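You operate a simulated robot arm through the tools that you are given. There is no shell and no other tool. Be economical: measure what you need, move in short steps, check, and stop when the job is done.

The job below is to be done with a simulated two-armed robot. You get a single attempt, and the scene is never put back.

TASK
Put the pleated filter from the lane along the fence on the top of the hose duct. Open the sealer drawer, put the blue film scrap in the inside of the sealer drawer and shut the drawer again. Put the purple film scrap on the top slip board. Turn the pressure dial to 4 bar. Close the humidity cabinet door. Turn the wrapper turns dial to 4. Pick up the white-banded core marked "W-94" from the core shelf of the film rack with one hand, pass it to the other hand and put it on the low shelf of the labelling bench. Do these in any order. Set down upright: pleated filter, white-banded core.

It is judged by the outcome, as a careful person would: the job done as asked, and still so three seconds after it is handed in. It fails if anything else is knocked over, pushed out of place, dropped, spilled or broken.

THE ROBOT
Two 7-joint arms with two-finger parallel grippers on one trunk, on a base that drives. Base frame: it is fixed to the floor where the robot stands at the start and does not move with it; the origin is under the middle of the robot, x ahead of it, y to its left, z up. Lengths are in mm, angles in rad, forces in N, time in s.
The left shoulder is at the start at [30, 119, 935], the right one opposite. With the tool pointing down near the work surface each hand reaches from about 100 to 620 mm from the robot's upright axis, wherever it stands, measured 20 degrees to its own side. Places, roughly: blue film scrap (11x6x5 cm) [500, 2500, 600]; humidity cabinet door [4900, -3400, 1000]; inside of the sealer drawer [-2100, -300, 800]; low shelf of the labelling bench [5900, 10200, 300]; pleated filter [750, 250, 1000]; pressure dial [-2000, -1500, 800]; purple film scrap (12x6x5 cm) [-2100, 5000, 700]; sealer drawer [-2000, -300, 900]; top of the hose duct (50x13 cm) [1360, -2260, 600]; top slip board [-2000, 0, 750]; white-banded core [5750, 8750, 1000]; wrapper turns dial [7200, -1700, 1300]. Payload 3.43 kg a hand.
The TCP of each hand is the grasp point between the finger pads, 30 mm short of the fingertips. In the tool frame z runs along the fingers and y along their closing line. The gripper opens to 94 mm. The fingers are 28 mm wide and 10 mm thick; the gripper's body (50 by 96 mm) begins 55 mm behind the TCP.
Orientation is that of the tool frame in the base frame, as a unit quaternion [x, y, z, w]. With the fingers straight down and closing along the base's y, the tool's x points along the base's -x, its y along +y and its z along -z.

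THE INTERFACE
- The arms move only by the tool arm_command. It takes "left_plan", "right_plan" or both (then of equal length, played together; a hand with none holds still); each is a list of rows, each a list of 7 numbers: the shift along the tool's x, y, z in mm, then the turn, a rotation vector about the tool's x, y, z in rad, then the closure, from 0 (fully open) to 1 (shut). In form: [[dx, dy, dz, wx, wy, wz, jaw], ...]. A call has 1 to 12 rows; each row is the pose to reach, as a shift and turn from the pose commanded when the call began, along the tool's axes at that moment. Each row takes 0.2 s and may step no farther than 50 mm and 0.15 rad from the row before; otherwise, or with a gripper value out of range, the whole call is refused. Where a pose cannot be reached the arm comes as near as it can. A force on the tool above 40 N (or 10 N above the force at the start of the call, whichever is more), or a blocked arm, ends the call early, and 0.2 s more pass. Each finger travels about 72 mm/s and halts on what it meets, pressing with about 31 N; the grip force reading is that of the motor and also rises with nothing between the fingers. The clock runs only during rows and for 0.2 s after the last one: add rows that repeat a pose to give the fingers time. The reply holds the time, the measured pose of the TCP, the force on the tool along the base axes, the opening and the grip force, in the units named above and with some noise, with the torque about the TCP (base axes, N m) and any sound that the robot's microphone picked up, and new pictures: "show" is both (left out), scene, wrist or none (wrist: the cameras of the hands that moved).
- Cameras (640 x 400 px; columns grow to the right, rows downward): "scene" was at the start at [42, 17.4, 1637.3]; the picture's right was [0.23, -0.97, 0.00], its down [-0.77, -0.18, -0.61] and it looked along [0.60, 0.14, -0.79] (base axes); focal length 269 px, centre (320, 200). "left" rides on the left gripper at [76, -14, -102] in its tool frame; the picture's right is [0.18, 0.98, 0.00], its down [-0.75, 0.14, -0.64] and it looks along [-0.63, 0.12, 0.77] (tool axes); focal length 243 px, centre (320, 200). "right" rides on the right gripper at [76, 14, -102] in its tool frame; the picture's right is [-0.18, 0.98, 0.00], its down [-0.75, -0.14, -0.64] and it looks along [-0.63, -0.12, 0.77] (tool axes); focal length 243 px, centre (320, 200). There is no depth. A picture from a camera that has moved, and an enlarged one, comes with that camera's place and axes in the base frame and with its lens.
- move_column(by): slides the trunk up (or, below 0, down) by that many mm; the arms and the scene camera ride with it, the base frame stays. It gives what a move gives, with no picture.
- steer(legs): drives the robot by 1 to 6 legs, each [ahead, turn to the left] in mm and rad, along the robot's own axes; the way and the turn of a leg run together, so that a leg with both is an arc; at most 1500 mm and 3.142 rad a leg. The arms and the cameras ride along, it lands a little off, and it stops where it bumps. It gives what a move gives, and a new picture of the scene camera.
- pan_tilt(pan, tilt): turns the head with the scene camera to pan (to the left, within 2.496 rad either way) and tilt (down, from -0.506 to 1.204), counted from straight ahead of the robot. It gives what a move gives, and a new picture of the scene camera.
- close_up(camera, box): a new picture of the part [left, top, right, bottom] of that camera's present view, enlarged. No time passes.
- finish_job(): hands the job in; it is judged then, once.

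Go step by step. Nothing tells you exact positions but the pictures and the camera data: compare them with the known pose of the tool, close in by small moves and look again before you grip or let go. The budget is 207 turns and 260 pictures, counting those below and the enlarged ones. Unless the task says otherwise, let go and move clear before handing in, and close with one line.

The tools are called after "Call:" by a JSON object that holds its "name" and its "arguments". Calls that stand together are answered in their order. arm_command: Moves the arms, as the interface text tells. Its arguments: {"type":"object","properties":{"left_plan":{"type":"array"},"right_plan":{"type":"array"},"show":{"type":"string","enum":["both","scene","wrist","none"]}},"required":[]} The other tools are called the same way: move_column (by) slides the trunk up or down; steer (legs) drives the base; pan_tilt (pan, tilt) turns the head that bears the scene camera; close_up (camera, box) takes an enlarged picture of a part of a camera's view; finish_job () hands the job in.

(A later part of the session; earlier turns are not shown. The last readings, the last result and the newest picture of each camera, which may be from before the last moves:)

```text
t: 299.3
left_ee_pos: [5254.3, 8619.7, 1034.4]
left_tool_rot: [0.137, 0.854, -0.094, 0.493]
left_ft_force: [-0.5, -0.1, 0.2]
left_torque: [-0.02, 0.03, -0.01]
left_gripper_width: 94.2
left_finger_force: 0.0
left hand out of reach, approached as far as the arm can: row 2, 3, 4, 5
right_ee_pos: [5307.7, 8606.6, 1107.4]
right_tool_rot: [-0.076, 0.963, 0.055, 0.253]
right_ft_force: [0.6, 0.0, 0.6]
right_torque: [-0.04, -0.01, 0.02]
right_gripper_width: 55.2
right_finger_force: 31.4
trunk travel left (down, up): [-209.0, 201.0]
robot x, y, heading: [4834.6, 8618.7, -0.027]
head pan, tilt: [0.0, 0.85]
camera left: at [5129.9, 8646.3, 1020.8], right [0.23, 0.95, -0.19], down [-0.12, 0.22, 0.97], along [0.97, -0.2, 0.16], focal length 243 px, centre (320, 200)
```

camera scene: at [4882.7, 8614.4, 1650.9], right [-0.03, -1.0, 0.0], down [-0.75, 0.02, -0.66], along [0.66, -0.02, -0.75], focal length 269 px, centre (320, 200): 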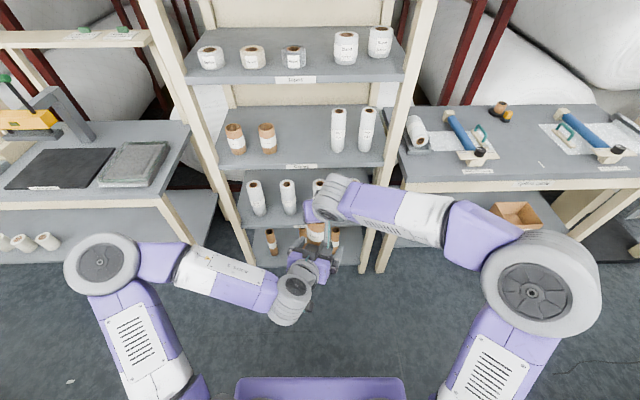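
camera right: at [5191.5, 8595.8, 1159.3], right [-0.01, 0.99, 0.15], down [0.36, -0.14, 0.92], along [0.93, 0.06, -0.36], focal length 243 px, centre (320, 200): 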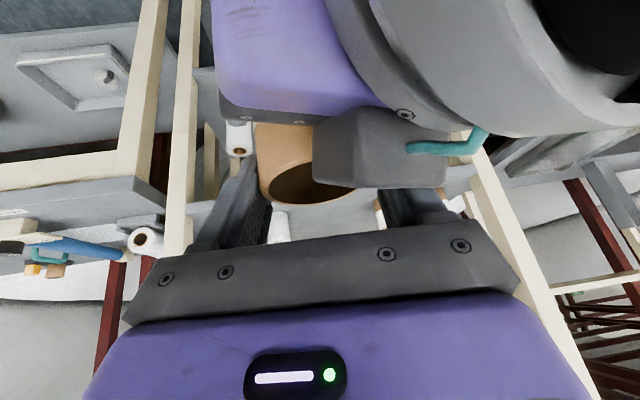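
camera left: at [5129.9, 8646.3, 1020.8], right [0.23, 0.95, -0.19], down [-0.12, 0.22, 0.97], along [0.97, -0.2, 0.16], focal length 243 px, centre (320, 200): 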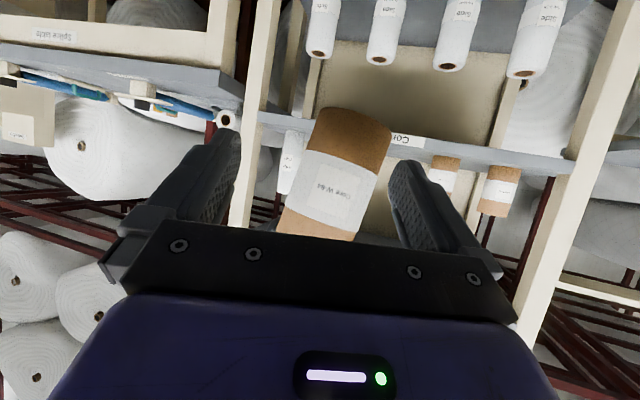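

The core is centred between the left fingers, about 80 mm ahead. Advancing and closing the left gripper.

Call:
{"name": "arm_command", "arguments": {"left_plan": [[-14, 6, 22, 0, 0, 0, 0], [-28, 12, 44, 0, 0, 0, 0], [-42, 18, 66, 0, 0, 0, 0], [-42, 18, 66, 0, 0, 0, 0.3], [-42, 18, 66, 0, 0, 0, 0.6], [-42, 18, 66, 0, 0, 0, 0.7]], "show": "wrist"}}

```text
t: 300.1
left_ee_pos: [5317.6, 8604.2, 1039.7]
left_tool_rot: [0.146, 0.853, -0.099, 0.491]
left_ft_force: [-1.3, 0.2, -0.1]
left_torque: [-0.04, -0.17, 0.03]
left_gripper_width: 94.2
left_finger_force: 0.0
right_ee_pos: [5315.5, 8600.1, 1110.1]
right_tool_rot: [-0.069, 0.961, 0.056, 0.262]
right_ft_force: [2.6, -0.3, 0.5]
right_torque: [0.02, 0.0, -0.02]
right_gripper_width: 54.9
right_finger_force: 30.9
trunk travel left (down, up): [-209.0, 201.0]
robot x, y, heading: [4832.2, 8617.6, -0.031]
head pan, tilt: [0.0, 0.85]
stopped in row 3 (right hand): the force on the tool passed its limit at 57 N (the readings are from after the stop); the commanded pose is now the measured one
camera left: at [5193.1, 8634.1, 1025.0], right [0.25, 0.95, -0.19], down [-0.11, 0.22, 0.97], along [0.96, -0.22, 0.16], focal length 243 px, centre (320, 200)
```

left: 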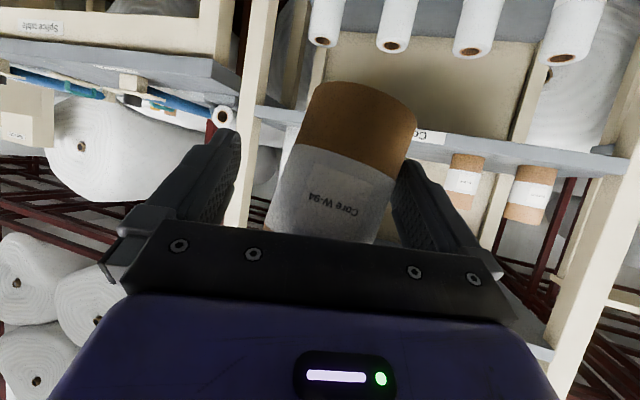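

Left hand touched the right one and stopped, but the core is now between the left fingers. I'll shift left hand slightly +y and close.

Call:
{"name": "arm_command", "arguments": {"left_plan": [[0, 6, 0, 0, 0, 0, 0.2], [0, 10, 0, 0, 0, 0, 0.4], [0, 10, 0, 0, 0, 0, 0.6], [0, 10, 0, 0, 0, 0, 0.7]], "show": "wrist"}}

```text
t: 301.1
left_ee_pos: [5319.4, 8612.2, 1036.9]
left_tool_rot: [0.146, 0.854, -0.1, 0.489]
left_ft_force: [-20.4, -1.9, -10.8]
left_torque: [0.2, -1.28, 0.1]
left_gripper_width: 65.0
left_finger_force: 31.4
right_ee_pos: [5316.6, 8601.3, 1113.2]
right_tool_rot: [-0.069, 0.96, 0.055, 0.264]
right_ft_force: [20.5, 2.5, 11.4]
right_torque: [0.04, -0.27, -0.28]
right_gripper_width: 54.7
right_finger_force: 30.9
trunk travel left (down, up): [-209.0, 201.0]
robot x, y, heading: [4836.3, 8616.4, -0.025]
head pan, tilt: [0.0, 0.85]
camera left: at [5195.3, 8641.7, 1023.9], right [0.26, 0.95, -0.19], down [-0.11, 0.22, 0.97], along [0.96, -0.23, 0.16], focal length 243 px, centre (320, 200)
```

left: 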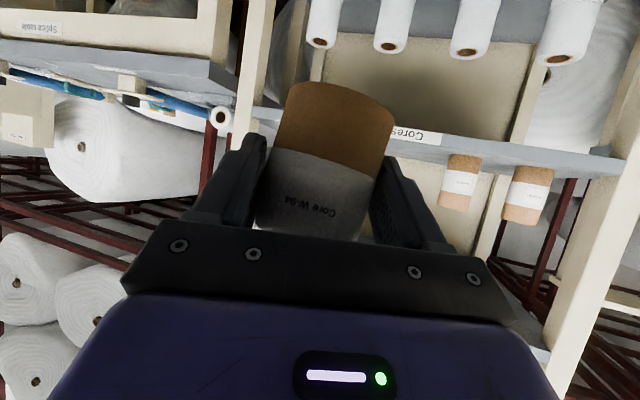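

Left hand has the core again (65 mm). I'll open the right hand and lift it away.

Call:
{"name": "arm_command", "arguments": {"right_plan": [[0, 0, 0, 0, 0, 0, 0.4], [0, 0, 0, 0, 0, 0, 0.1], [0, 0, 0, 0, 0, 0, 0], [-12, 0, -20, 0, 0, 0, 0], [-28, 0, -48, 0, 0, 0, 0], [-45, 0, -78, 0, 0, 0, 0]], "show": "wrist"}}

Call:
{"name": "close_up", "arguments": {"camera": "left", "box": [0, 0, 640, 400]}}

```text
t: 302.5
left_ee_pos: [5321.0, 8612.3, 1038.3]
left_tool_rot: [0.146, 0.853, -0.1, 0.492]
left_ft_force: [0.7, -0.7, -0.8]
left_torque: [0.0, 0.0, 0.01]
left_gripper_width: 61.1
left_finger_force: 31.2
right_ee_pos: [5313.0, 8596.7, 1202.3]
right_tool_rot: [-0.07, 0.961, 0.055, 0.26]
right_ft_force: [-0.6, -0.4, 0.2]
right_torque: [-0.02, 0.01, 0.0]
right_gripper_width: 94.0
right_finger_force: 0.0
trunk travel left (down, up): [-209.0, 201.0]
robot x, y, heading: [4840.5, 8614.8, -0.027]
head pan, tilt: [0.0, 0.85]
camera right: at [5194.9, 8590.0, 1253.4], right [0.0, 0.99, 0.16], down [0.35, -0.15, 0.92], along [0.94, 0.06, -0.34], focal length 243 px, centre (320, 200)
```

right: 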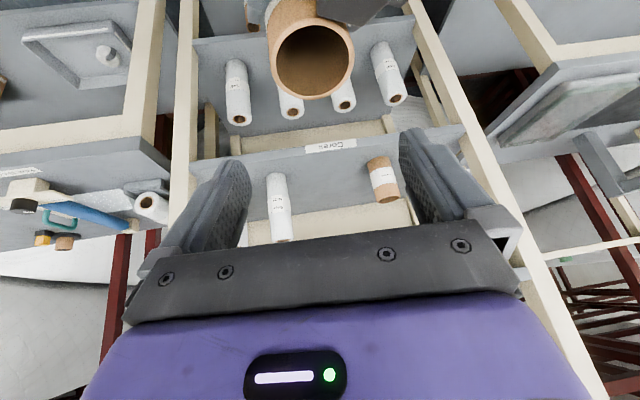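

```text
1.00 times, centred on (320, 200) of left (not enlarged: the box is as wide or as high as the picture)
camera zoom: at [5196.6, 8641.9, 1024.8], right [0.25, 0.95, -0.19], down [-0.11, 0.22, 0.97], along [0.96, -0.22, 0.16], focal length 243 px, centre (320, 200)
```

zoom: 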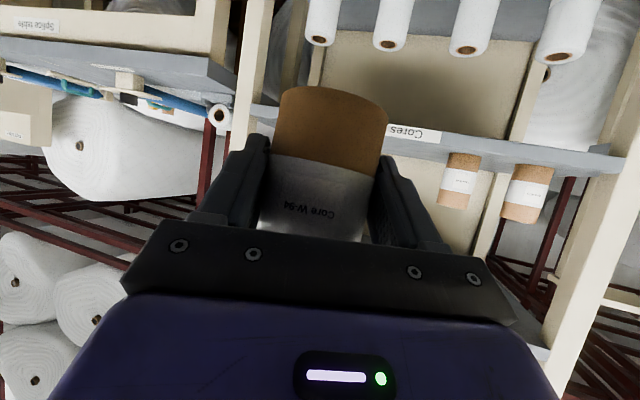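

I'll re-do the pass with a better grip: level the right hand's roll, place it so the core's axis lies further along its finger pads, and go slightly lower.

Call:
{"name": "arm_command", "arguments": {"right_plan": [[6, 0, 17, 0.035, 0, 0.012, 0], [11, 1, 34, 0.07, 0, 0.024, 0], [16.6, 1.5, 51, 0.1, 0, 0.035, 0], [16.6, 1.5, 51, 0.1, 0, 0.035, 0]], "show": "wrist"}}

```text
t: 303.5
left_ee_pos: [5320.4, 8611.8, 1038.8]
left_tool_rot: [0.146, 0.853, -0.1, 0.491]
left_ft_force: [0.4, 0.0, -1.1]
left_torque: [0.01, 0.0, 0.04]
left_gripper_width: 60.9
left_finger_force: 30.9
right_ee_pos: [5324.5, 8602.3, 1148.3]
right_tool_rot: [-0.039, 0.964, 0.012, 0.263]
right_ft_force: [-1.1, -0.6, 0.6]
right_torque: [0.0, 0.0, 0.02]
right_gripper_width: 94.0
right_finger_force: 0.1
trunk travel left (down, up): [-209.0, 201.0]
robot x, y, heading: [4837.1, 8614.3, -0.026]
head pan, tilt: [0.0, 0.85]
camera right: at [5205.7, 8608.4, 1199.1], right [0.08, 0.99, 0.1], down [0.33, -0.12, 0.94], along [0.94, -0.04, -0.34], focal length 243 px, centre (320, 200)
```

right: 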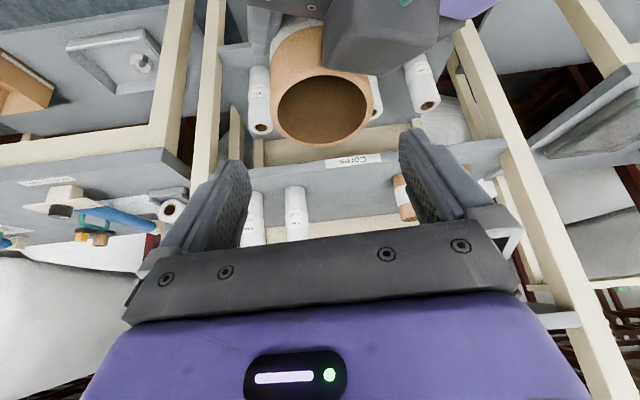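

Now I'll steepen the right hand to ~72° (keeps its palm clear of the left gripper's block) and lower it over the core.

Call:
{"name": "arm_command", "arguments": {"right_plan": [[0, 3, 0, 0, 0.1, 0, 0], [0, 5.4, 0, 0, 0.2, 0, 0], [10, 5.4, 18, 0, 0.2, 0, 0], [19, 5.4, 35, 0, 0.2, 0, 0], [23, 5.4, 42, 0, 0.2, 0, 0], [26.7, 5.4, 49.4, 0, 0.2, 0, 0], [26.7, 5.4, 49.4, 0, 0.2, 0, 0]], "show": "wrist"}}

```text
t: 305.1
left_ee_pos: [5319.5, 8613.8, 1036.5]
left_tool_rot: [0.145, 0.855, -0.099, 0.489]
left_ft_force: [-0.1, 1.3, -15.8]
left_torque: [-0.67, 0.07, 0.0]
left_gripper_width: 60.6
left_finger_force: 31.3
right_ee_pos: [5328.3, 8607.8, 1094.1]
right_tool_rot: [-0.04, 0.985, 0.008, 0.168]
right_ft_force: [-0.1, -1.3, 15.2]
right_torque: [0.73, 0.13, -0.02]
right_gripper_width: 93.5
right_finger_force: 0.1
trunk travel left (down, up): [-209.0, 201.0]
robot x, y, heading: [4834.7, 8615.7, -0.023]
head pan, tilt: [0.0, 0.85]
camera right: at [5221.8, 8614.1, 1165.2], right [0.09, 0.99, 0.07], down [0.51, -0.1, 0.86], along [0.86, -0.05, -0.51], focal length 243 px, centre (320, 200)
```

right: 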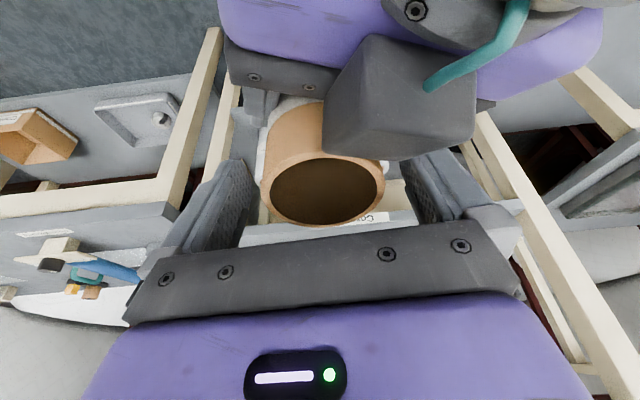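

The core's top is well between the right fingers, with a light touch on the left finger base. I'll raise 3 mm, shift back 4 mm and close.

Call:
{"name": "arm_command", "arguments": {"right_plan": [[2, 0, -4, 0, 0, 0, 0], [2, 0, -4, 0, 0, 0, 0.3], [2, 0, -4, 0, 0, 0, 0.55], [2, 0, -4, 0, 0, 0, 0.75], [2, 0, -4, 0, 0, 0, 0.75]], "show": "wrist"}}

```text
t: 306.3
left_ee_pos: [5319.7, 8611.8, 1039.3]
left_tool_rot: [0.147, 0.853, -0.099, 0.491]
left_ft_force: [1.5, -13.1, -12.6]
left_torque: [1.09, 0.08, -0.5]
left_gripper_width: 60.6
left_finger_force: 31.1
right_ee_pos: [5324.3, 8607.7, 1094.7]
right_tool_rot: [-0.043, 0.985, 0.008, 0.166]
right_ft_force: [-2.2, 13.2, 11.2]
right_torque: [-0.32, 0.12, 0.43]
right_gripper_width: 59.6
right_finger_force: 31.2
trunk travel left (down, up): [-209.0, 201.0]
robot x, y, heading: [4839.8, 8612.6, -0.031]
head pan, tilt: [0.0, 0.85]
camera right: at [5217.6, 8614.9, 1167.2], right [0.09, 0.99, 0.06], down [0.51, -0.1, 0.85], along [0.85, -0.04, -0.52], focal length 243 px, centre (320, 200)
```

right: 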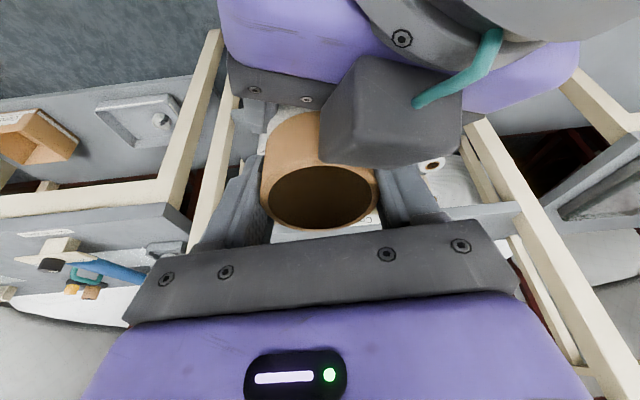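

The right hand has closed on the core's top. I'll ease the left grip open just a little (staying around the core) and watch whether the right grip holds.

Call:
{"name": "arm_command", "arguments": {"left_plan": [[0, 0, 0, 0, 0, 0, 0.27], [0, 0, 0, 0, 0, 0, 0.22], [0, 0, 0, 0, 0, 0, 0.22], [0, 0, 0, 0, 0, 0, 0.22]], "show": "wrist"}}

```text
t: 307.3
left_ee_pos: [5320.8, 8611.5, 1038.7]
left_tool_rot: [0.145, 0.853, -0.099, 0.491]
left_ft_force: [-0.3, 0.5, 0.0]
left_torque: [-0.04, -0.01, -0.01]
left_gripper_width: 73.4
left_finger_force: 0.0
right_ee_pos: [5324.4, 8606.1, 1095.5]
right_tool_rot: [-0.04, 0.985, 0.008, 0.166]
right_ft_force: [0.4, -0.8, -0.2]
right_torque: [-0.01, -0.02, 0.05]
right_gripper_width: 59.0
right_finger_force: 30.9
trunk travel left (down, up): [-209.0, 201.0]
robot x, y, heading: [4838.9, 8616.3, -0.029]
head pan, tilt: [0.0, 0.85]
camera left: at [5196.5, 8641.9, 1024.5], right [0.25, 0.95, -0.19], down [-0.11, 0.22, 0.97], along [0.96, -0.22, 0.16], focal length 243 px, centre (320, 200)
```

left: 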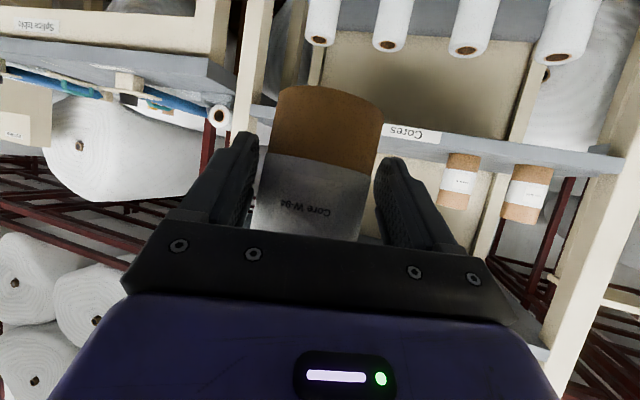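

Call:
{"name": "arm_command", "arguments": {"left_plan": [[0, 0, 0, 0, 0, 0, 0.22], [0, 0, 0, 0, 0, 0, 0.22], [0, 0, 0, 0, 0, 0, 0.22], [0, 0, 0, 0, 0, 0, 0.22], [0, 0, 0, 0, 0, 0, 0.22], [0, 0, 0, 0, 0, 0, 0.22], [0, 0, 0, 0, 0, 0, 0.22], [0, 0, 0, 0, 0, 0, 0.22]], "show": "none"}}

```text
t: 309.1
left_ee_pos: [5320.6, 8611.9, 1038.1]
left_tool_rot: [0.146, 0.853, -0.1, 0.492]
left_ft_force: [-0.8, 0.3, 0.2]
left_torque: [0.02, 0.01, 0.01]
left_gripper_width: 73.3
left_finger_force: 0.2
right_ee_pos: [5325.0, 8606.4, 1095.5]
right_tool_rot: [-0.041, 0.985, 0.008, 0.167]
right_ft_force: [0.7, 0.3, -0.2]
right_torque: [-0.02, -0.04, -0.02]
right_gripper_width: 59.2
right_finger_force: 30.9
trunk travel left (down, up): [-209.0, 201.0]
robot x, y, heading: [4836.6, 8614.9, -0.027]
head pan, tilt: [0.0, 0.85]
```

The grip is stable now. Withdrawing the left hand: down, back, then sideways.

Call:
{"name": "arm_command", "arguments": {"left_plan": [[5, 0, 3, 0, 0, 0, 0], [10, 0, 6, 0, 0, 0, 0], [28, 0, -24, 0, 0, 0, 0], [46, 0, -54, 0, 0, 0, 0], [56, 0, -70, 0, 0, 0, 0], [56, 35, -70, 0, 0, 0, 0], [56, 75, -70, 0, 0, 0, 0], [56, 115, -70, 0, 0, 0, 0], [56, 155, -70, 0, 0, 0, 0]], "show": "both"}}

Call:
{"name": "close_up", "arguments": {"camera": "right", "box": [0, 0, 640, 400]}}

```text
t: 311.1
left_ee_pos: [5288.9, 8792.1, 1021.2]
left_tool_rot: [0.145, 0.853, -0.099, 0.491]
left_ft_force: [0.3, 0.6, 1.2]
left_torque: [0.02, 0.0, -0.02]
left_gripper_width: 93.8
left_finger_force: 0.1
left hand out of reach, approached as far as the arm can: row 4, 5, 6, 7
right_ee_pos: [5324.4, 8607.2, 1093.9]
right_tool_rot: [-0.041, 0.985, 0.008, 0.166]
right_ft_force: [-0.8, 1.0, -0.1]
right_torque: [-0.08, 0.01, -0.01]
right_gripper_width: 58.9
right_finger_force: 30.9
trunk travel left (down, up): [-209.0, 201.0]
robot x, y, heading: [4839.2, 8617.0, -0.027]
head pan, tilt: [0.0, 0.85]
camera scene: at [4883.4, 8615.8, 1650.9], right [-0.03, -1.0, 0.0], down [-0.75, 0.02, -0.66], along [0.66, -0.02, -0.75], focal length 269 px, centre (320, 200)
camera left: at [5165.2, 8821.8, 1007.1], right [0.25, 0.95, -0.19], down [-0.11, 0.22, 0.97], along [0.96, -0.22, 0.16], focal length 243 px, centre (320, 200)
```

scene: 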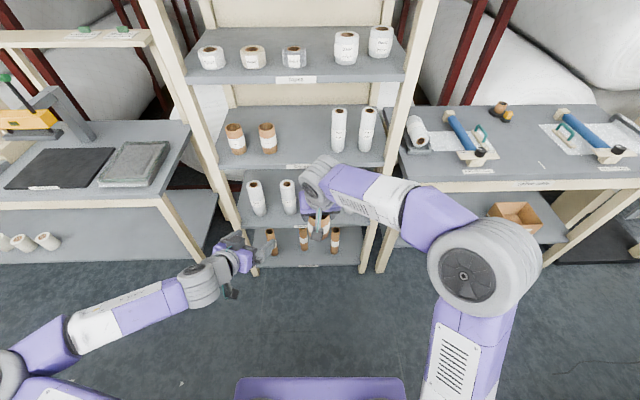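
left: 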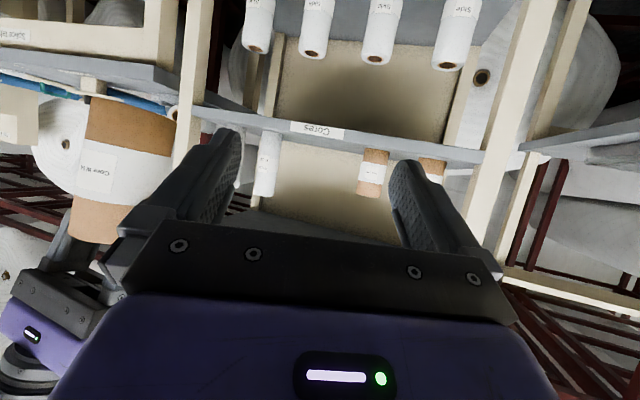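

```text
1.00 times, centred on (320, 200) of right (not enlarged: the box is as wide or as high as the picture)
camera zoom: at [5218.3, 8614.5, 1167.0], right [0.09, 0.99, 0.06], down [0.51, -0.1, 0.85], along [0.85, -0.05, -0.52], focal length 243 px, centre (320, 200)
```

zoom: 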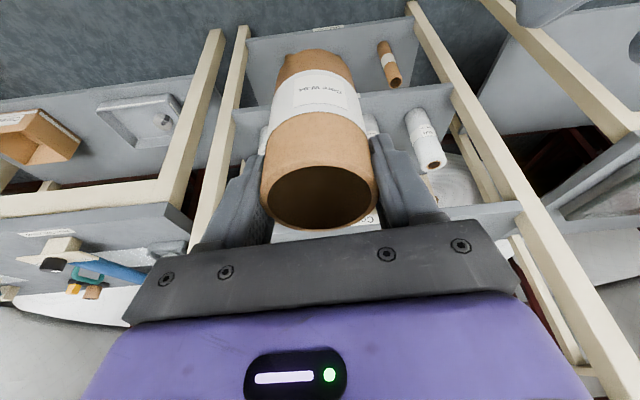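

The core sits upright in the right hand (bottom ≈100 mm below the TCP). Now I'll drive north to the labelling bench and look at the low shelf.

Call:
{"name": "steer", "arguments": {"legs": [[-100, 0], [0, 1.6], [1150, 0], [0, -1.571]]}}

Call:
{"name": "pan_tilt", "arguments": {"pan": 0.35, "tilt": 0.6}}

```text
t: 325.4
left_ee_pos: [5146.3, 9953.0, 1021.2]
left_tool_rot: [0.127, 0.856, -0.089, 0.494]
left_ft_force: [0.0, 0.1, 1.0]
left_torque: [0.0, 0.02, 0.01]
left_gripper_width: 94.0
left_finger_force: 0.0
right_ee_pos: [5191.1, 9769.1, 1095.4]
right_tool_rot: [-0.062, 0.984, 0.011, 0.167]
right_ft_force: [0.3, -0.5, 0.2]
right_torque: [-0.01, 0.01, 0.01]
right_gripper_width: 59.5
right_finger_force: 31.6
trunk travel left (down, up): [-209.0, 201.0]
robot x, y, heading: [4699.3, 9759.1, 0.025]
head pan, tilt: [0.0, 0.85]
camera scene: at [4748.4, 9758.0, 1650.9], right [0.02, -1.0, 0.0], down [-0.75, -0.01, -0.66], along [0.66, 0.01, -0.75], focal length 269 px, centre (320, 200)
```

scene: 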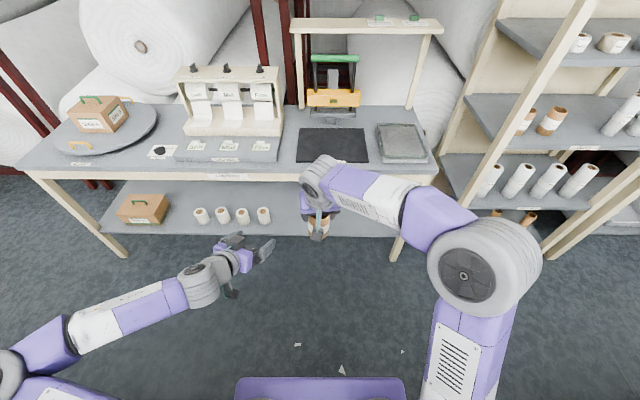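

```text
t: 326.3
left_ee_pos: [5146.0, 9952.3, 1021.3]
left_tool_rot: [0.126, 0.856, -0.088, 0.493]
left_ft_force: [-0.6, 0.0, 0.4]
left_torque: [-0.01, 0.03, -0.01]
left_gripper_width: 94.0
left_finger_force: 0.0
right_ee_pos: [5189.9, 9769.8, 1095.2]
right_tool_rot: [-0.062, 0.984, 0.012, 0.167]
right_ft_force: [0.2, 0.7, 1.0]
right_torque: [0.02, 0.02, -0.01]
right_gripper_width: 59.4
right_finger_force: 31.2
trunk travel left (down, up): [-209.0, 201.0]
robot x, y, heading: [4702.7, 9759.3, 0.017]
head pan, tilt: [0.351, 0.6]
camera scene: at [4752.6, 9788.5, 1671.7], right [0.36, -0.93, 0.0], down [-0.53, -0.2, -0.82], along [0.77, 0.3, -0.57], focal length 269 px, centre (320, 200)
```

scene: 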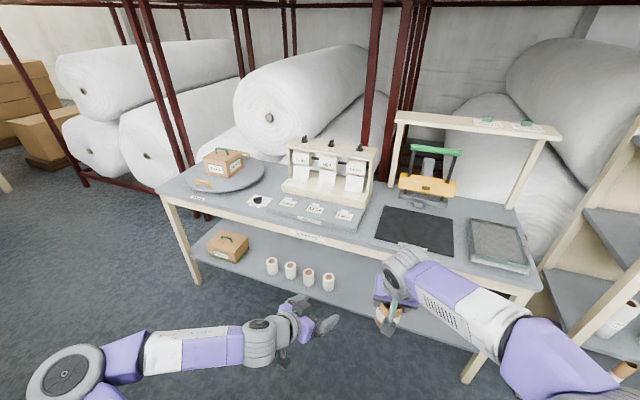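

The low shelf (z≈290, front edge x≈5665) is clear around y≈9770. I'll tuck the left hand up and back, then lower the trunk.

Call:
{"name": "arm_command", "arguments": {"left_plan": [[-7, 6, -18, 0, 0.131, 0, 0], [-14, 12, -37, 0, 0.262, 0, 0], [-21, 18, -55, 0, 0.393, 0, 0], [-28, 25, -73, 0, 0.524, 0, 0], [-35, 31, -92, 0, 0.655, 0, 0], [-42, 37, -110, 0, 0.785, 0, 0], [-49, 43, -128, 0, 0.916, 0, 0], [-56, 49, -147, 0, 1.047, 0, 0]], "show": "none"}}

Call:
{"name": "move_column", "arguments": {"by": -205}}

```text
t: 328.1
left_ee_pos: [5066.4, 10033.2, 1143.1]
left_tool_rot: [0.154, 0.988, -0.014, -0.003]
left_ft_force: [-0.2, 0.3, 1.1]
left_torque: [-0.04, 0.0, 0.0]
left_gripper_width: 94.0
left_finger_force: 0.1
right_ee_pos: [5188.3, 9768.9, 1094.3]
right_tool_rot: [-0.061, 0.984, 0.01, 0.166]
right_ft_force: [-0.1, -0.6, 0.1]
right_torque: [0.02, 0.02, 0.0]
right_gripper_width: 59.4
right_finger_force: 30.9
trunk travel left (down, up): [-209.0, 201.0]
robot x, y, heading: [4697.8, 9755.1, 0.019]
head pan, tilt: [0.351, 0.6]
```

```text
t: 330.3
left_ee_pos: [5066.6, 10033.5, 939.0]
left_tool_rot: [0.153, 0.988, -0.014, -0.002]
left_ft_force: [0.6, 0.5, -0.5]
left_torque: [0.0, 0.02, -0.02]
left_gripper_width: 93.8
left_finger_force: 0.1
right_ee_pos: [5190.2, 9770.0, 891.1]
right_tool_rot: [-0.061, 0.984, 0.011, 0.166]
right_ft_force: [-0.4, -0.1, 0.0]
right_torque: [-0.03, -0.04, 0.0]
right_gripper_width: 59.2
right_finger_force: 31.1
trunk travel left (down, up): [-4.0, 406.0]
robot x, y, heading: [4703.9, 9758.9, 0.018]
head pan, tilt: [0.351, 0.6]
```

Lowering the right hand with the core in front of the bench, to just above low-shelf height.

Call:
{"name": "arm_command", "arguments": {"right_plan": [[15, 0, 43, 0, 0, 0, 0.75], [30, 0, 86, 0, 0, 0, 0.75], [45, 0, 129, 0, 0, 0, 0.75], [60, 0, 172, 0, 0, 0, 0.75], [75, 0, 215, 0, 0, 0, 0.75], [90, 0, 258, 0, 0, 0, 0.75], [105, 0, 301, 0, 0, 0, 0.75], [120, 0, 344, 0, 0, 0, 0.75], [135, 0, 387, 0, 0, 0, 0.75], [145, 0, 417, 0, 0, 0, 0.75]], "show": "wrist"}}

Call:
{"name": "pan_tilt", "arguments": {"pan": 0.0, "tilt": 0.7}}

```text
t: 332.5
left_ee_pos: [5067.2, 10033.9, 938.3]
left_tool_rot: [0.153, 0.988, -0.013, -0.001]
left_ft_force: [-0.4, -0.7, 0.3]
left_torque: [-0.01, 0.0, 0.01]
left_gripper_width: 94.1
left_finger_force: 0.1
right_ee_pos: [5187.5, 9768.9, 445.7]
right_tool_rot: [-0.062, 0.984, 0.011, 0.166]
right_ft_force: [0.4, 0.4, 0.8]
right_torque: [0.02, 0.02, 0.0]
right_gripper_width: 59.4
right_finger_force: 31.3
trunk travel left (down, up): [-4.0, 406.0]
robot x, y, heading: [4696.4, 9757.7, 0.014]
head pan, tilt: [0.351, 0.6]
camera right: at [5080.6, 9772.0, 517.2], right [0.05, 1.0, 0.06], down [0.51, -0.08, 0.85], along [0.86, -0.01, -0.52], focal length 243 px, centre (320, 200)
```

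right: 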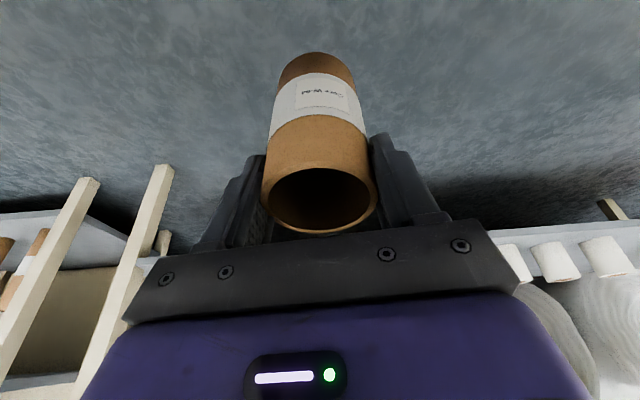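

```text
t: 333.3
left_ee_pos: [5067.4, 10033.6, 938.5]
left_tool_rot: [0.153, 0.988, -0.014, -0.001]
left_ft_force: [0.1, 0.5, -0.2]
left_torque: [0.01, -0.04, 0.01]
left_gripper_width: 94.1
left_finger_force: 0.0
right_ee_pos: [5186.7, 9770.2, 446.9]
right_tool_rot: [-0.062, 0.984, 0.012, 0.166]
right_ft_force: [-0.3, -0.4, -0.1]
right_torque: [0.0, -0.02, -0.01]
right_gripper_width: 59.3
right_finger_force: 31.6
trunk travel left (down, up): [-4.0, 406.0]
robot x, y, heading: [4704.5, 9757.0, 0.02]
head pan, tilt: [0.0, 0.7]
camera scene: at [4755.1, 9758.4, 1458.2], right [0.02, -1.0, 0.0], down [-0.64, -0.01, -0.77], along [0.76, 0.02, -0.64], focal length 269 px, centre (320, 200)
```

scene: 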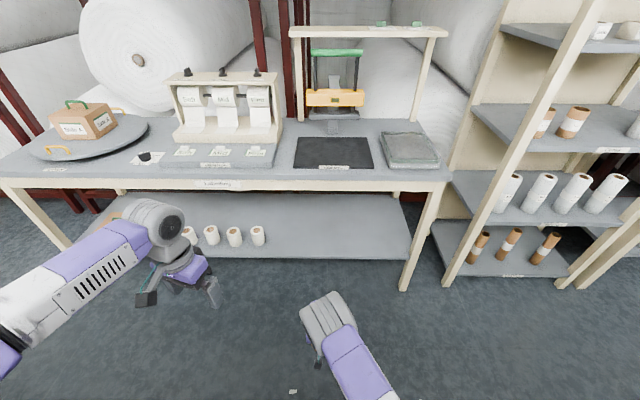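

Refined: low shelf front edge x≈5638, z≈318; bench top z≈830. I'll drive forward part way and check with the wrist camera.

Call:
{"name": "steer", "arguments": {"legs": [[360, -0.015]]}}

Call:
{"name": "close_up", "arguments": {"camera": "right", "box": [0, 0, 640, 400]}}

```text
t: 335.6
left_ee_pos: [5429.2, 10033.3, 937.9]
left_tool_rot: [0.16, 0.987, -0.013, -0.001]
left_ft_force: [-0.2, 0.2, -0.4]
left_torque: [-0.01, 0.01, 0.01]
left_gripper_width: 94.0
left_finger_force: 0.1
right_ee_pos: [5546.6, 9767.4, 445.6]
right_tool_rot: [-0.055, 0.985, 0.01, 0.166]
right_ft_force: [-0.3, -0.3, 0.0]
right_torque: [0.01, 0.03, 0.0]
right_gripper_width: 59.4
right_finger_force: 30.5
trunk travel left (down, up): [-4.0, 406.0]
robot x, y, heading: [5059.6, 9764.3, 0.006]
head pan, tilt: [0.0, 0.7]
camera scene: at [5113.8, 9761.9, 1458.1], right [0.01, -1.0, 0.0], down [-0.64, 0.0, -0.76], along [0.76, 0.0, -0.64], focal length 269 px, centre (320, 200)
```

scene: 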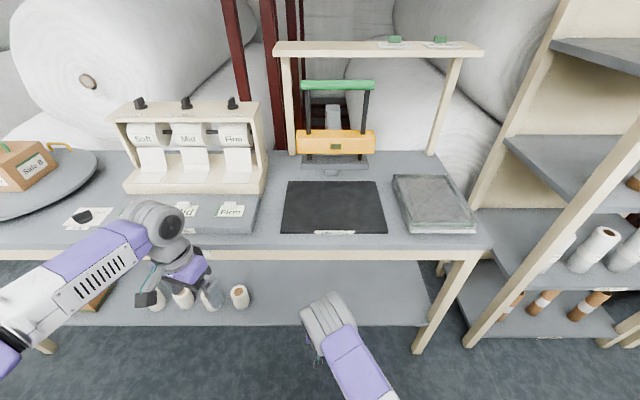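

```text
1.00 times, centred on (320, 200) of right (not enlarged: the box is as wide or as high as the picture)
camera zoom: at [5439.1, 9771.1, 517.7], right [0.06, 1.0, 0.06], down [0.51, -0.09, 0.85], along [0.86, -0.02, -0.52], focal length 243 px, centre (320, 200)
```

zoom: 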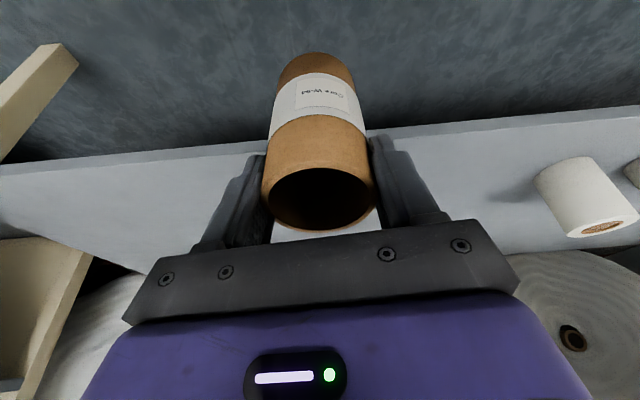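

The wrist view agrees: shelf edge x≈5640, z≈319. Driving 155 mm further so the core is over the shelf.

Call:
{"name": "steer", "arguments": {"legs": [[158, 0]]}}

Call:
{"name": "close_up", "arguments": {"camera": "right", "box": [0, 0, 640, 400]}}

```text
t: 337.0
left_ee_pos: [5588.5, 10031.8, 938.3]
left_tool_rot: [0.162, 0.987, -0.013, 0.0]
left_ft_force: [-0.4, -0.7, 0.2]
left_torque: [0.01, 0.03, -0.01]
left_gripper_width: 94.0
left_finger_force: 0.2
right_ee_pos: [5703.5, 9764.6, 444.8]
right_tool_rot: [-0.052, 0.985, 0.01, 0.166]
right_ft_force: [0.3, -0.4, 0.3]
right_torque: [0.03, 0.03, -0.04]
right_gripper_width: 59.0
right_finger_force: 30.8
trunk travel left (down, up): [-4.0, 406.0]
robot x, y, heading: [5220.2, 9759.0, -0.005]
head pan, tilt: [0.0, 0.7]
camera scene: at [5271.4, 9762.1, 1458.1], right [0.0, -1.0, 0.0], down [-0.64, 0.0, -0.76], along [0.76, 0.0, -0.64], focal length 269 px, centre (320, 200)
```

scene: 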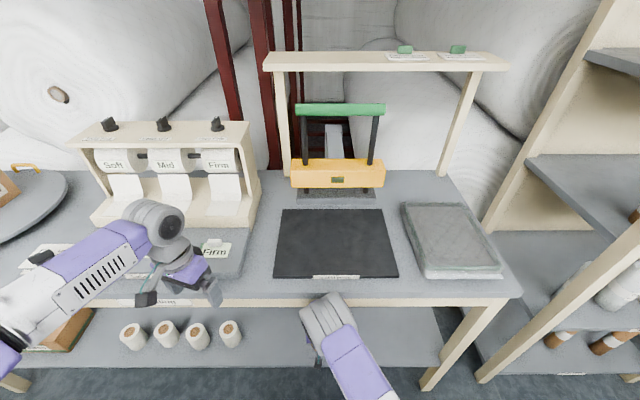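

```text
1.00 times, centred on (320, 200) of right (not enlarged: the box is as wide or as high as the picture)
camera zoom: at [5596.5, 9769.9, 517.6], right [0.07, 1.0, 0.06], down [0.51, -0.09, 0.85], along [0.86, -0.03, -0.52], focal length 243 px, centre (320, 200)
```

zoom: 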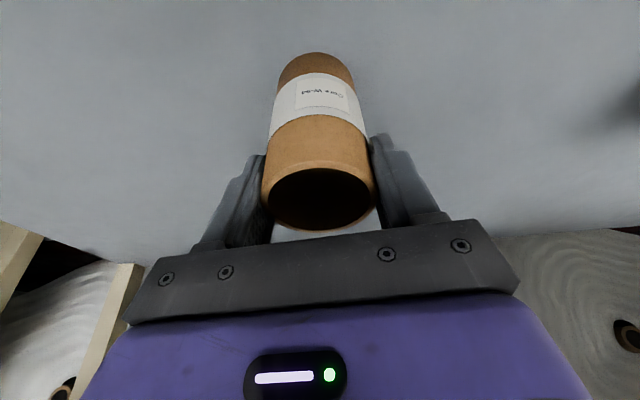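

The core is over the shelf. Lowering gently until contact.

Call:
{"name": "arm_command", "arguments": {"right_plan": [[3, 0, 7.5, 0, 0, 0, 0.75], [5, 0, 15, 0, 0, 0, 0.75], [6, 0, 18, 0, 0, 0, 0.75], [7, 0, 20, 0, 0, 0, 0.75]], "show": "none"}}

Call:
{"name": "arm_command", "arguments": {"right_plan": [[0.8, 0, 2, 0, 0, 0, 0.75], [1.5, 0, 4, 0, 0, 0, 0.75], [2, 0, 6, 0, 0, 0, 0.75]], "show": "wrist"}}

```text
t: 338.0
left_ee_pos: [5587.9, 10032.7, 937.8]
left_tool_rot: [0.162, 0.987, -0.013, -0.001]
left_ft_force: [0.1, 0.2, -0.6]
left_torque: [0.0, 0.0, -0.03]
left_gripper_width: 94.0
left_finger_force: 0.0
right_ee_pos: [5703.3, 9764.7, 425.3]
right_tool_rot: [-0.053, 0.985, 0.01, 0.166]
right_ft_force: [0.1, -0.1, -0.2]
right_torque: [0.02, -0.01, 0.01]
right_gripper_width: 59.1
right_finger_force: 31.2
trunk travel left (down, up): [-4.0, 406.0]
robot x, y, heading: [5215.4, 9760.5, -0.001]
head pan, tilt: [0.0, 0.7]
```

```text
t: 338.8
left_ee_pos: [5585.8, 10031.7, 939.2]
left_tool_rot: [0.162, 0.987, -0.014, 0.0]
left_ft_force: [-0.7, 0.4, 1.1]
left_torque: [0.02, -0.01, -0.02]
left_gripper_width: 94.1
left_finger_force: 0.1
right_ee_pos: [5705.4, 9764.4, 422.0]
right_tool_rot: [-0.053, 0.984, 0.011, 0.171]
right_ft_force: [1.3, -2.4, 25.8]
right_torque: [-0.3, 0.33, 0.04]
right_gripper_width: 59.2
right_finger_force: 30.9
trunk travel left (down, up): [-4.0, 406.0]
robot x, y, heading: [5214.4, 9760.4, -0.0]
head pan, tilt: [0.0, 0.7]
camera right: at [5597.8, 9769.7, 493.1], right [0.07, 1.0, 0.06], down [0.51, -0.09, 0.86], along [0.86, -0.02, -0.51], focal length 243 px, centre (320, 200)
```

right: 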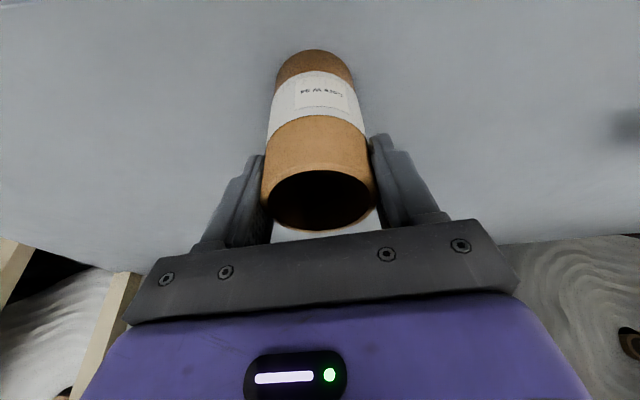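

Contact at 26 N. Releasing and lifting the hand off along its axis.

Call:
{"name": "arm_command", "arguments": {"right_plan": [[0, 0, 0, 0, 0, 0, 0.5], [0, 0, 0, 0, 0, 0, 0.25], [0, 0, 0, 0, 0, 0, 0.0], [0, 0, 0, 0, 0, 0, 0.0], [-5, 0, -15, 0, 0, 0, 0], [-13, 0, -40, 0, 0, 0, 0], [-22, 0, -68, 0, 0, 0, 0]], "show": "wrist"}}

```text
t: 340.4
left_ee_pos: [5586.2, 10032.2, 936.6]
left_tool_rot: [0.162, 0.987, -0.013, -0.001]
left_ft_force: [1.3, 0.2, 0.0]
left_torque: [0.0, -0.03, 0.02]
left_gripper_width: 93.8
left_finger_force: 0.1
right_ee_pos: [5694.9, 9766.0, 485.5]
right_tool_rot: [-0.054, 0.985, 0.009, 0.162]
right_ft_force: [0.9, -0.7, 0.5]
right_torque: [0.02, -0.01, 0.01]
right_gripper_width: 94.1
right_finger_force: 0.1
trunk travel left (down, up): [-4.0, 406.0]
robot x, y, heading: [5219.2, 9759.8, -0.001]
head pan, tilt: [0.0, 0.7]
camera right: at [5589.7, 9770.7, 559.2], right [0.07, 1.0, 0.06], down [0.52, -0.08, 0.85], along [0.85, -0.03, -0.53], focal length 243 px, centre (320, 200)
```

right: 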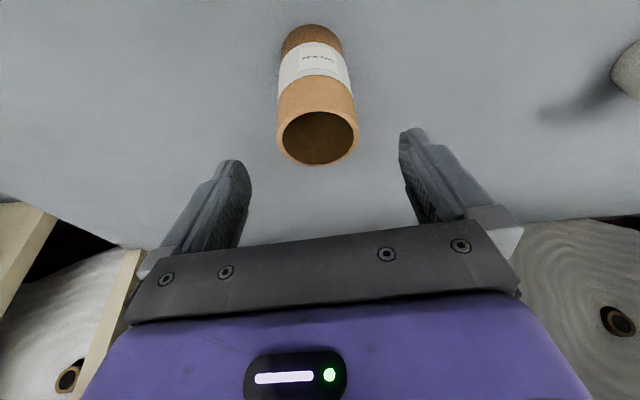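

The core stands upright on the low shelf. I'll back out, raise the hand, and look for a way west.

Call:
{"name": "steer", "arguments": {"legs": [[-500, 0]]}}

Call:
{"name": "arm_command", "arguments": {"right_plan": [[-15, -20, -43, 0, 0.05, 0, 0], [-30, -40, -86, 0, 0.1, 0, 0], [-45, -60, -129, 0, 0.15, 0, 0], [-60, -80, -172, 0, 0.2, 0, 0], [-75, -100, -215, 0, 0.25, 0, 0], [-90, -120, -258, 0, 0.3, 0, 0], [-105, -140, -301, 0, 0.32, 0, 0]], "show": "none"}}

Call:
{"name": "move_column", "arguments": {"by": 200}}

Call:
{"name": "pan_tilt", "arguments": {"pan": 2.0, "tilt": 0.3}}

Call:
{"name": "pan_tilt", "arguments": {"pan": -2.45, "tilt": 0.3}}

```text
t: 343.4
left_ee_pos: [5081.4, 10031.6, 938.9]
left_tool_rot: [0.163, 0.986, -0.013, -0.001]
left_ft_force: [-1.2, -0.4, -0.2]
left_torque: [0.03, 0.0, -0.01]
left_gripper_width: 93.9
left_finger_force: 0.0
right_ee_pos: [5193.9, 9765.6, 489.9]
right_tool_rot: [-0.051, 0.985, 0.01, 0.167]
right_ft_force: [-0.5, 0.8, 0.1]
right_torque: [0.01, 0.02, 0.01]
right_gripper_width: 94.1
right_finger_force: 0.1
trunk travel left (down, up): [-4.0, 406.0]
robot x, y, heading: [4709.0, 9762.8, -0.007]
head pan, tilt: [0.0, 0.7]
camera scene: at [4762.7, 9762.4, 1458.2], right [0.0, -1.0, 0.0], down [-0.64, 0.0, -0.77], along [0.77, 0.0, -0.64], focal length 269 px, centre (320, 200)
```

scene: 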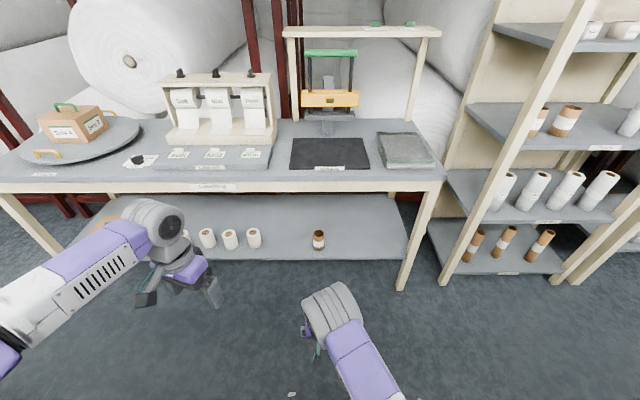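

```text
t: 345.0
left_ee_pos: [5080.6, 10031.0, 938.3]
left_tool_rot: [0.164, 0.986, -0.013, -0.001]
left_ft_force: [-0.1, 0.4, 0.2]
left_torque: [-0.02, 0.0, 0.01]
left_gripper_width: 93.8
left_finger_force: 0.2
right_ee_pos: [5209.2, 9625.9, 808.0]
right_tool_rot: [-0.051, 0.999, 0.002, 0.007]
right_ft_force: [0.5, -0.1, -0.5]
right_torque: [0.0, 0.01, 0.03]
right_gripper_width: 93.9
right_finger_force: 0.0
trunk travel left (down, up): [-4.0, 406.0]
robot x, y, heading: [4706.9, 9763.9, -0.003]
head pan, tilt: [0.0, 0.7]
```

```text
t: 347.2
left_ee_pos: [5080.2, 10031.5, 1137.6]
left_tool_rot: [0.164, 0.986, -0.013, -0.001]
left_ft_force: [-0.1, -0.3, -0.1]
left_torque: [-0.01, 0.02, 0.0]
left_gripper_width: 94.0
left_finger_force: 0.0
right_ee_pos: [5210.9, 9626.6, 1008.0]
right_tool_rot: [-0.053, 0.999, 0.0, 0.007]
right_ft_force: [0.1, 0.2, 0.4]
right_torque: [-0.02, -0.03, 0.0]
right_gripper_width: 94.3
right_finger_force: 0.0
trunk travel left (down, up): [-204.0, 206.0]
robot x, y, heading: [4708.0, 9759.7, -0.002]
head pan, tilt: [0.0, 0.7]
```

```text
t: 349.1
left_ee_pos: [5081.1, 10030.8, 1137.1]
left_tool_rot: [0.165, 0.986, -0.013, -0.002]
left_ft_force: [0.0, 0.3, 1.1]
left_torque: [-0.01, 0.0, 0.03]
left_gripper_width: 94.1
left_finger_force: 0.1
right_ee_pos: [5210.6, 9626.3, 1008.2]
right_tool_rot: [-0.053, 0.999, 0.001, 0.007]
right_ft_force: [-0.7, 0.0, 0.5]
right_torque: [-0.03, -0.03, 0.03]
right_gripper_width: 94.0
right_finger_force: 0.0
trunk travel left (down, up): [-204.0, 206.0]
robot x, y, heading: [4711.1, 9764.6, -0.002]
head pan, tilt: [2.0, 0.3]
camera scene: at [4639.4, 9847.7, 1694.3], right [0.91, 0.41, 0.0], down [0.12, -0.27, -0.96], along [-0.39, 0.87, -0.3], focal length 269 px, centre (320, 200)
```

scene: 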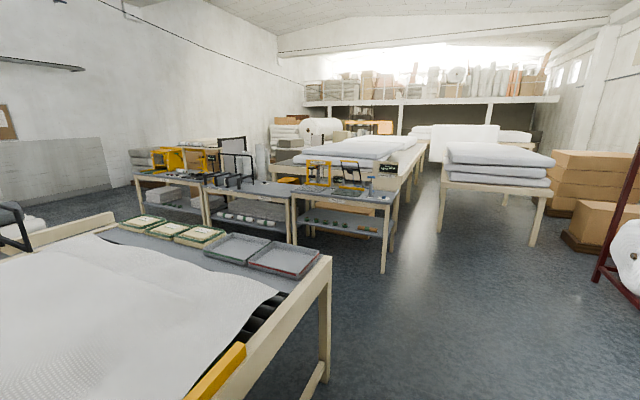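

```text
t: 352.7
left_ee_pos: [5079.5, 10031.2, 1138.2]
left_tool_rot: [0.164, 0.986, -0.014, -0.001]
left_ft_force: [0.3, 0.1, 0.1]
left_torque: [-0.02, -0.01, 0.0]
left_gripper_width: 94.2
left_finger_force: 0.1
right_ee_pos: [5210.0, 9626.7, 1007.6]
right_tool_rot: [-0.051, 0.999, 0.002, 0.006]
right_ft_force: [0.3, 0.1, 0.0]
right_torque: [-0.03, -0.02, 0.03]
right_gripper_width: 94.0
right_finger_force: 0.1
trunk travel left (down, up): [-204.0, 206.0]
robot x, y, heading: [4709.8, 9760.1, -0.0]
head pan, tilt: [-2.45, 0.3]
camera scene: at [4605.9, 9703.3, 1694.3], right [-0.64, 0.77, 0.0], down [0.23, 0.19, -0.96], along [-0.74, -0.61, -0.3], focal length 269 px, centre (320, 200)
```

scene: 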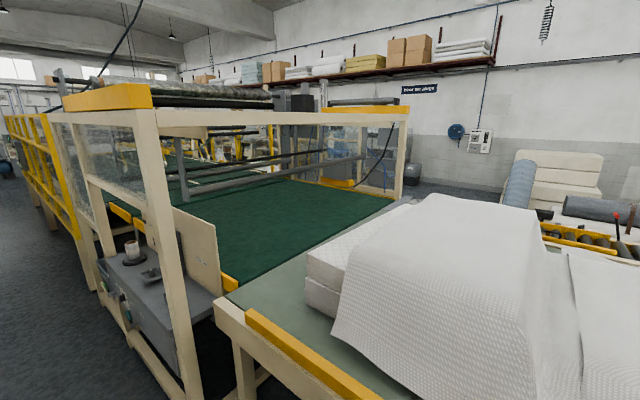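

The core is visibly upright on the shelf. I'll go back south along the known aisle; first tidying the left hand.

Call:
{"name": "arm_command", "arguments": {"left_plan": [[0, -25, 10, 0, 0, -0.11, 0], [0, -50, 20, 0, 0, -0.22, 0], [0, -75, 30, 0, 0, -0.33, 0]], "show": "none"}}

Call:
{"name": "steer", "arguments": {"legs": [[0, -1.262], [1218, 0], [0, -0.298], [1500, 0.01], [1500, 0.01], [1300, 0.005]]}}

```text
t: 353.5
left_ee_pos: [5057.7, 9957.5, 1111.6]
left_tool_rot: [-0.001, 1.0, -0.013, -0.003]
left_ft_force: [-0.7, 1.5, -1.3]
left_torque: [0.01, -0.03, -0.01]
left_gripper_width: 93.9
left_finger_force: 0.1
right_ee_pos: [5209.7, 9626.2, 1008.1]
right_tool_rot: [-0.052, 0.999, 0.001, 0.006]
right_ft_force: [-0.3, 0.7, -1.0]
right_torque: [-0.02, 0.03, 0.05]
right_gripper_width: 93.9
right_finger_force: 0.2
trunk travel left (down, up): [-204.0, 206.0]
robot x, y, heading: [4708.1, 9761.3, -0.008]
head pan, tilt: [-2.45, 0.3]
```

```text
t: 383.6
left_ee_pos: [5262.0, 4039.7, 1111.3]
left_tool_rot: [0.696, 0.718, -0.007, -0.012]
left_ft_force: [1.0, 0.8, 0.4]
left_torque: [0.0, -0.02, 0.0]
left_gripper_width: 93.9
left_finger_force: 0.0
right_ee_pos: [4934.0, 3877.2, 1006.9]
right_tool_rot: [0.656, 0.754, -0.004, 0.006]
right_ft_force: [0.5, -0.2, 0.5]
right_torque: [0.0, 0.0, -0.02]
right_gripper_width: 94.0
right_finger_force: 0.0
trunk travel left (down, up): [-204.0, 206.0]
robot x, y, heading: [5051.2, 4385.2, -1.542]
head pan, tilt: [-2.45, 0.3]
camera scene: at [4989.8, 4483.6, 1694.3], right [0.75, 0.66, 0.0], down [0.2, -0.22, -0.96], along [-0.63, 0.72, -0.3], focal length 269 px, centre (320, 200)
```

scene: 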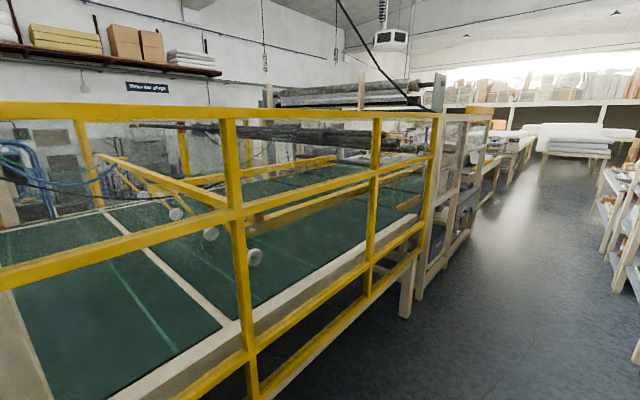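

Call:
{"name": "steer", "arguments": {"legs": [[1500, 0.0165], [1500, 0], [1500, 0], [490, 0], [0, -1.136], [1409, 0]]}}

```text
t: 416.8
left_ee_pos: [3592.1, -1531.4, 1110.8]
left_tool_rot: [0.97, 0.245, -0.001, -0.014]
left_ft_force: [0.2, -0.7, 0.4]
left_torque: [0.05, 0.03, 0.03]
left_gripper_width: 94.1
left_finger_force: 0.1
right_ee_pos: [3301.5, -1309.5, 1007.2]
right_tool_rot: [0.955, 0.296, -0.007, 0.003]
right_ft_force: [-0.2, 0.3, -0.1]
right_torque: [-0.04, 0.01, 0.0]
right_gripper_width: 94.0
right_finger_force: 0.0
trunk travel left (down, up): [-204.0, 206.0]
robot x, y, heading: [3808.2, -1191.7, -2.647]
head pan, tilt: [-2.45, 0.3]
camera scene: at [3867.9, -1091.6, 1694.3], right [0.93, -0.38, 0.0], down [-0.11, -0.27, -0.96], along [0.36, 0.88, -0.3], focal length 269 px, centre (320, 200)
```

scene: 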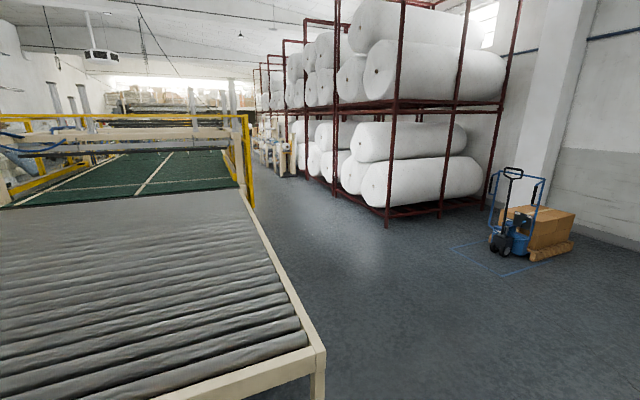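

Call:
{"name": "pan_tilt", "arguments": {"pan": 0.15, "tilt": 0.45}}

Call:
{"name": "steer", "arguments": {"legs": [[0, -0.474], [1500, 0], [1500, 0], [1400, 0]]}}

```text
t: 419.1
left_ee_pos: [3593.7, -1531.5, 1110.5]
left_tool_rot: [0.97, 0.244, 0.001, -0.013]
left_ft_force: [-0.9, -0.7, 0.1]
left_torque: [0.04, 0.0, 0.0]
left_gripper_width: 94.1
left_finger_force: 0.2
right_ee_pos: [3300.7, -1309.7, 1007.9]
right_tool_rot: [0.955, 0.295, -0.006, 0.002]
right_ft_force: [0.1, 0.0, -0.1]
right_torque: [-0.01, 0.01, 0.02]
right_gripper_width: 94.1
right_finger_force: 0.0
trunk travel left (down, up): [-204.0, 206.0]
robot x, y, heading: [3807.2, -1194.0, -2.649]
head pan, tilt: [0.15, 0.45]
camera scene: at [3759.1, -1232.8, 1680.4], right [-0.6, 0.8, 0.0], down [0.35, 0.26, -0.9], along [-0.72, -0.54, -0.44], focal length 269 px, centre (320, 200)
```

scene: 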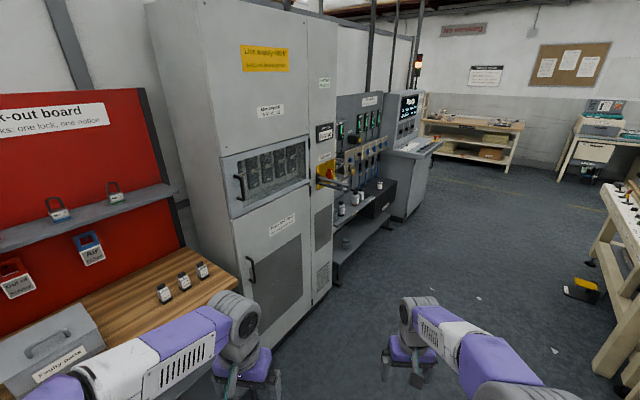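

```text
t: 441.6
left_ee_pos: [-961.3, -1536.2, 1111.5]
left_tool_rot: [1.0, 0.0, 0.003, -0.013]
left_ft_force: [-0.4, -0.1, -0.1]
left_torque: [0.0, 0.0, 0.0]
left_gripper_width: 94.1
left_finger_force: 0.1
right_ee_pos: [-1113.1, -1203.0, 1008.4]
right_tool_rot: [0.999, 0.053, -0.007, 0.001]
right_ft_force: [0.0, -0.3, -0.3]
right_torque: [0.03, -0.02, 0.0]
right_gripper_width: 94.1
right_finger_force: 0.1
trunk travel left (down, up): [-204.0, 206.0]
robot x, y, heading: [-615.9, -1337.7, 3.135]
head pan, tilt: [0.15, 0.45]
camera scene: at [-674.7, -1353.3, 1680.3], right [-0.15, 0.99, 0.0], down [0.43, 0.06, -0.9], along [-0.89, -0.13, -0.44], focal length 269 px, centre (320, 200)
```

scene: 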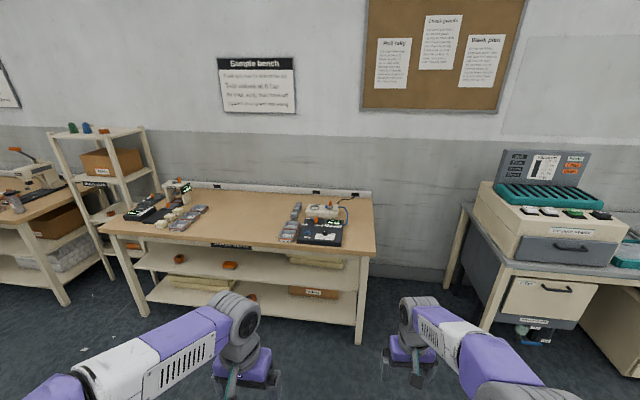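

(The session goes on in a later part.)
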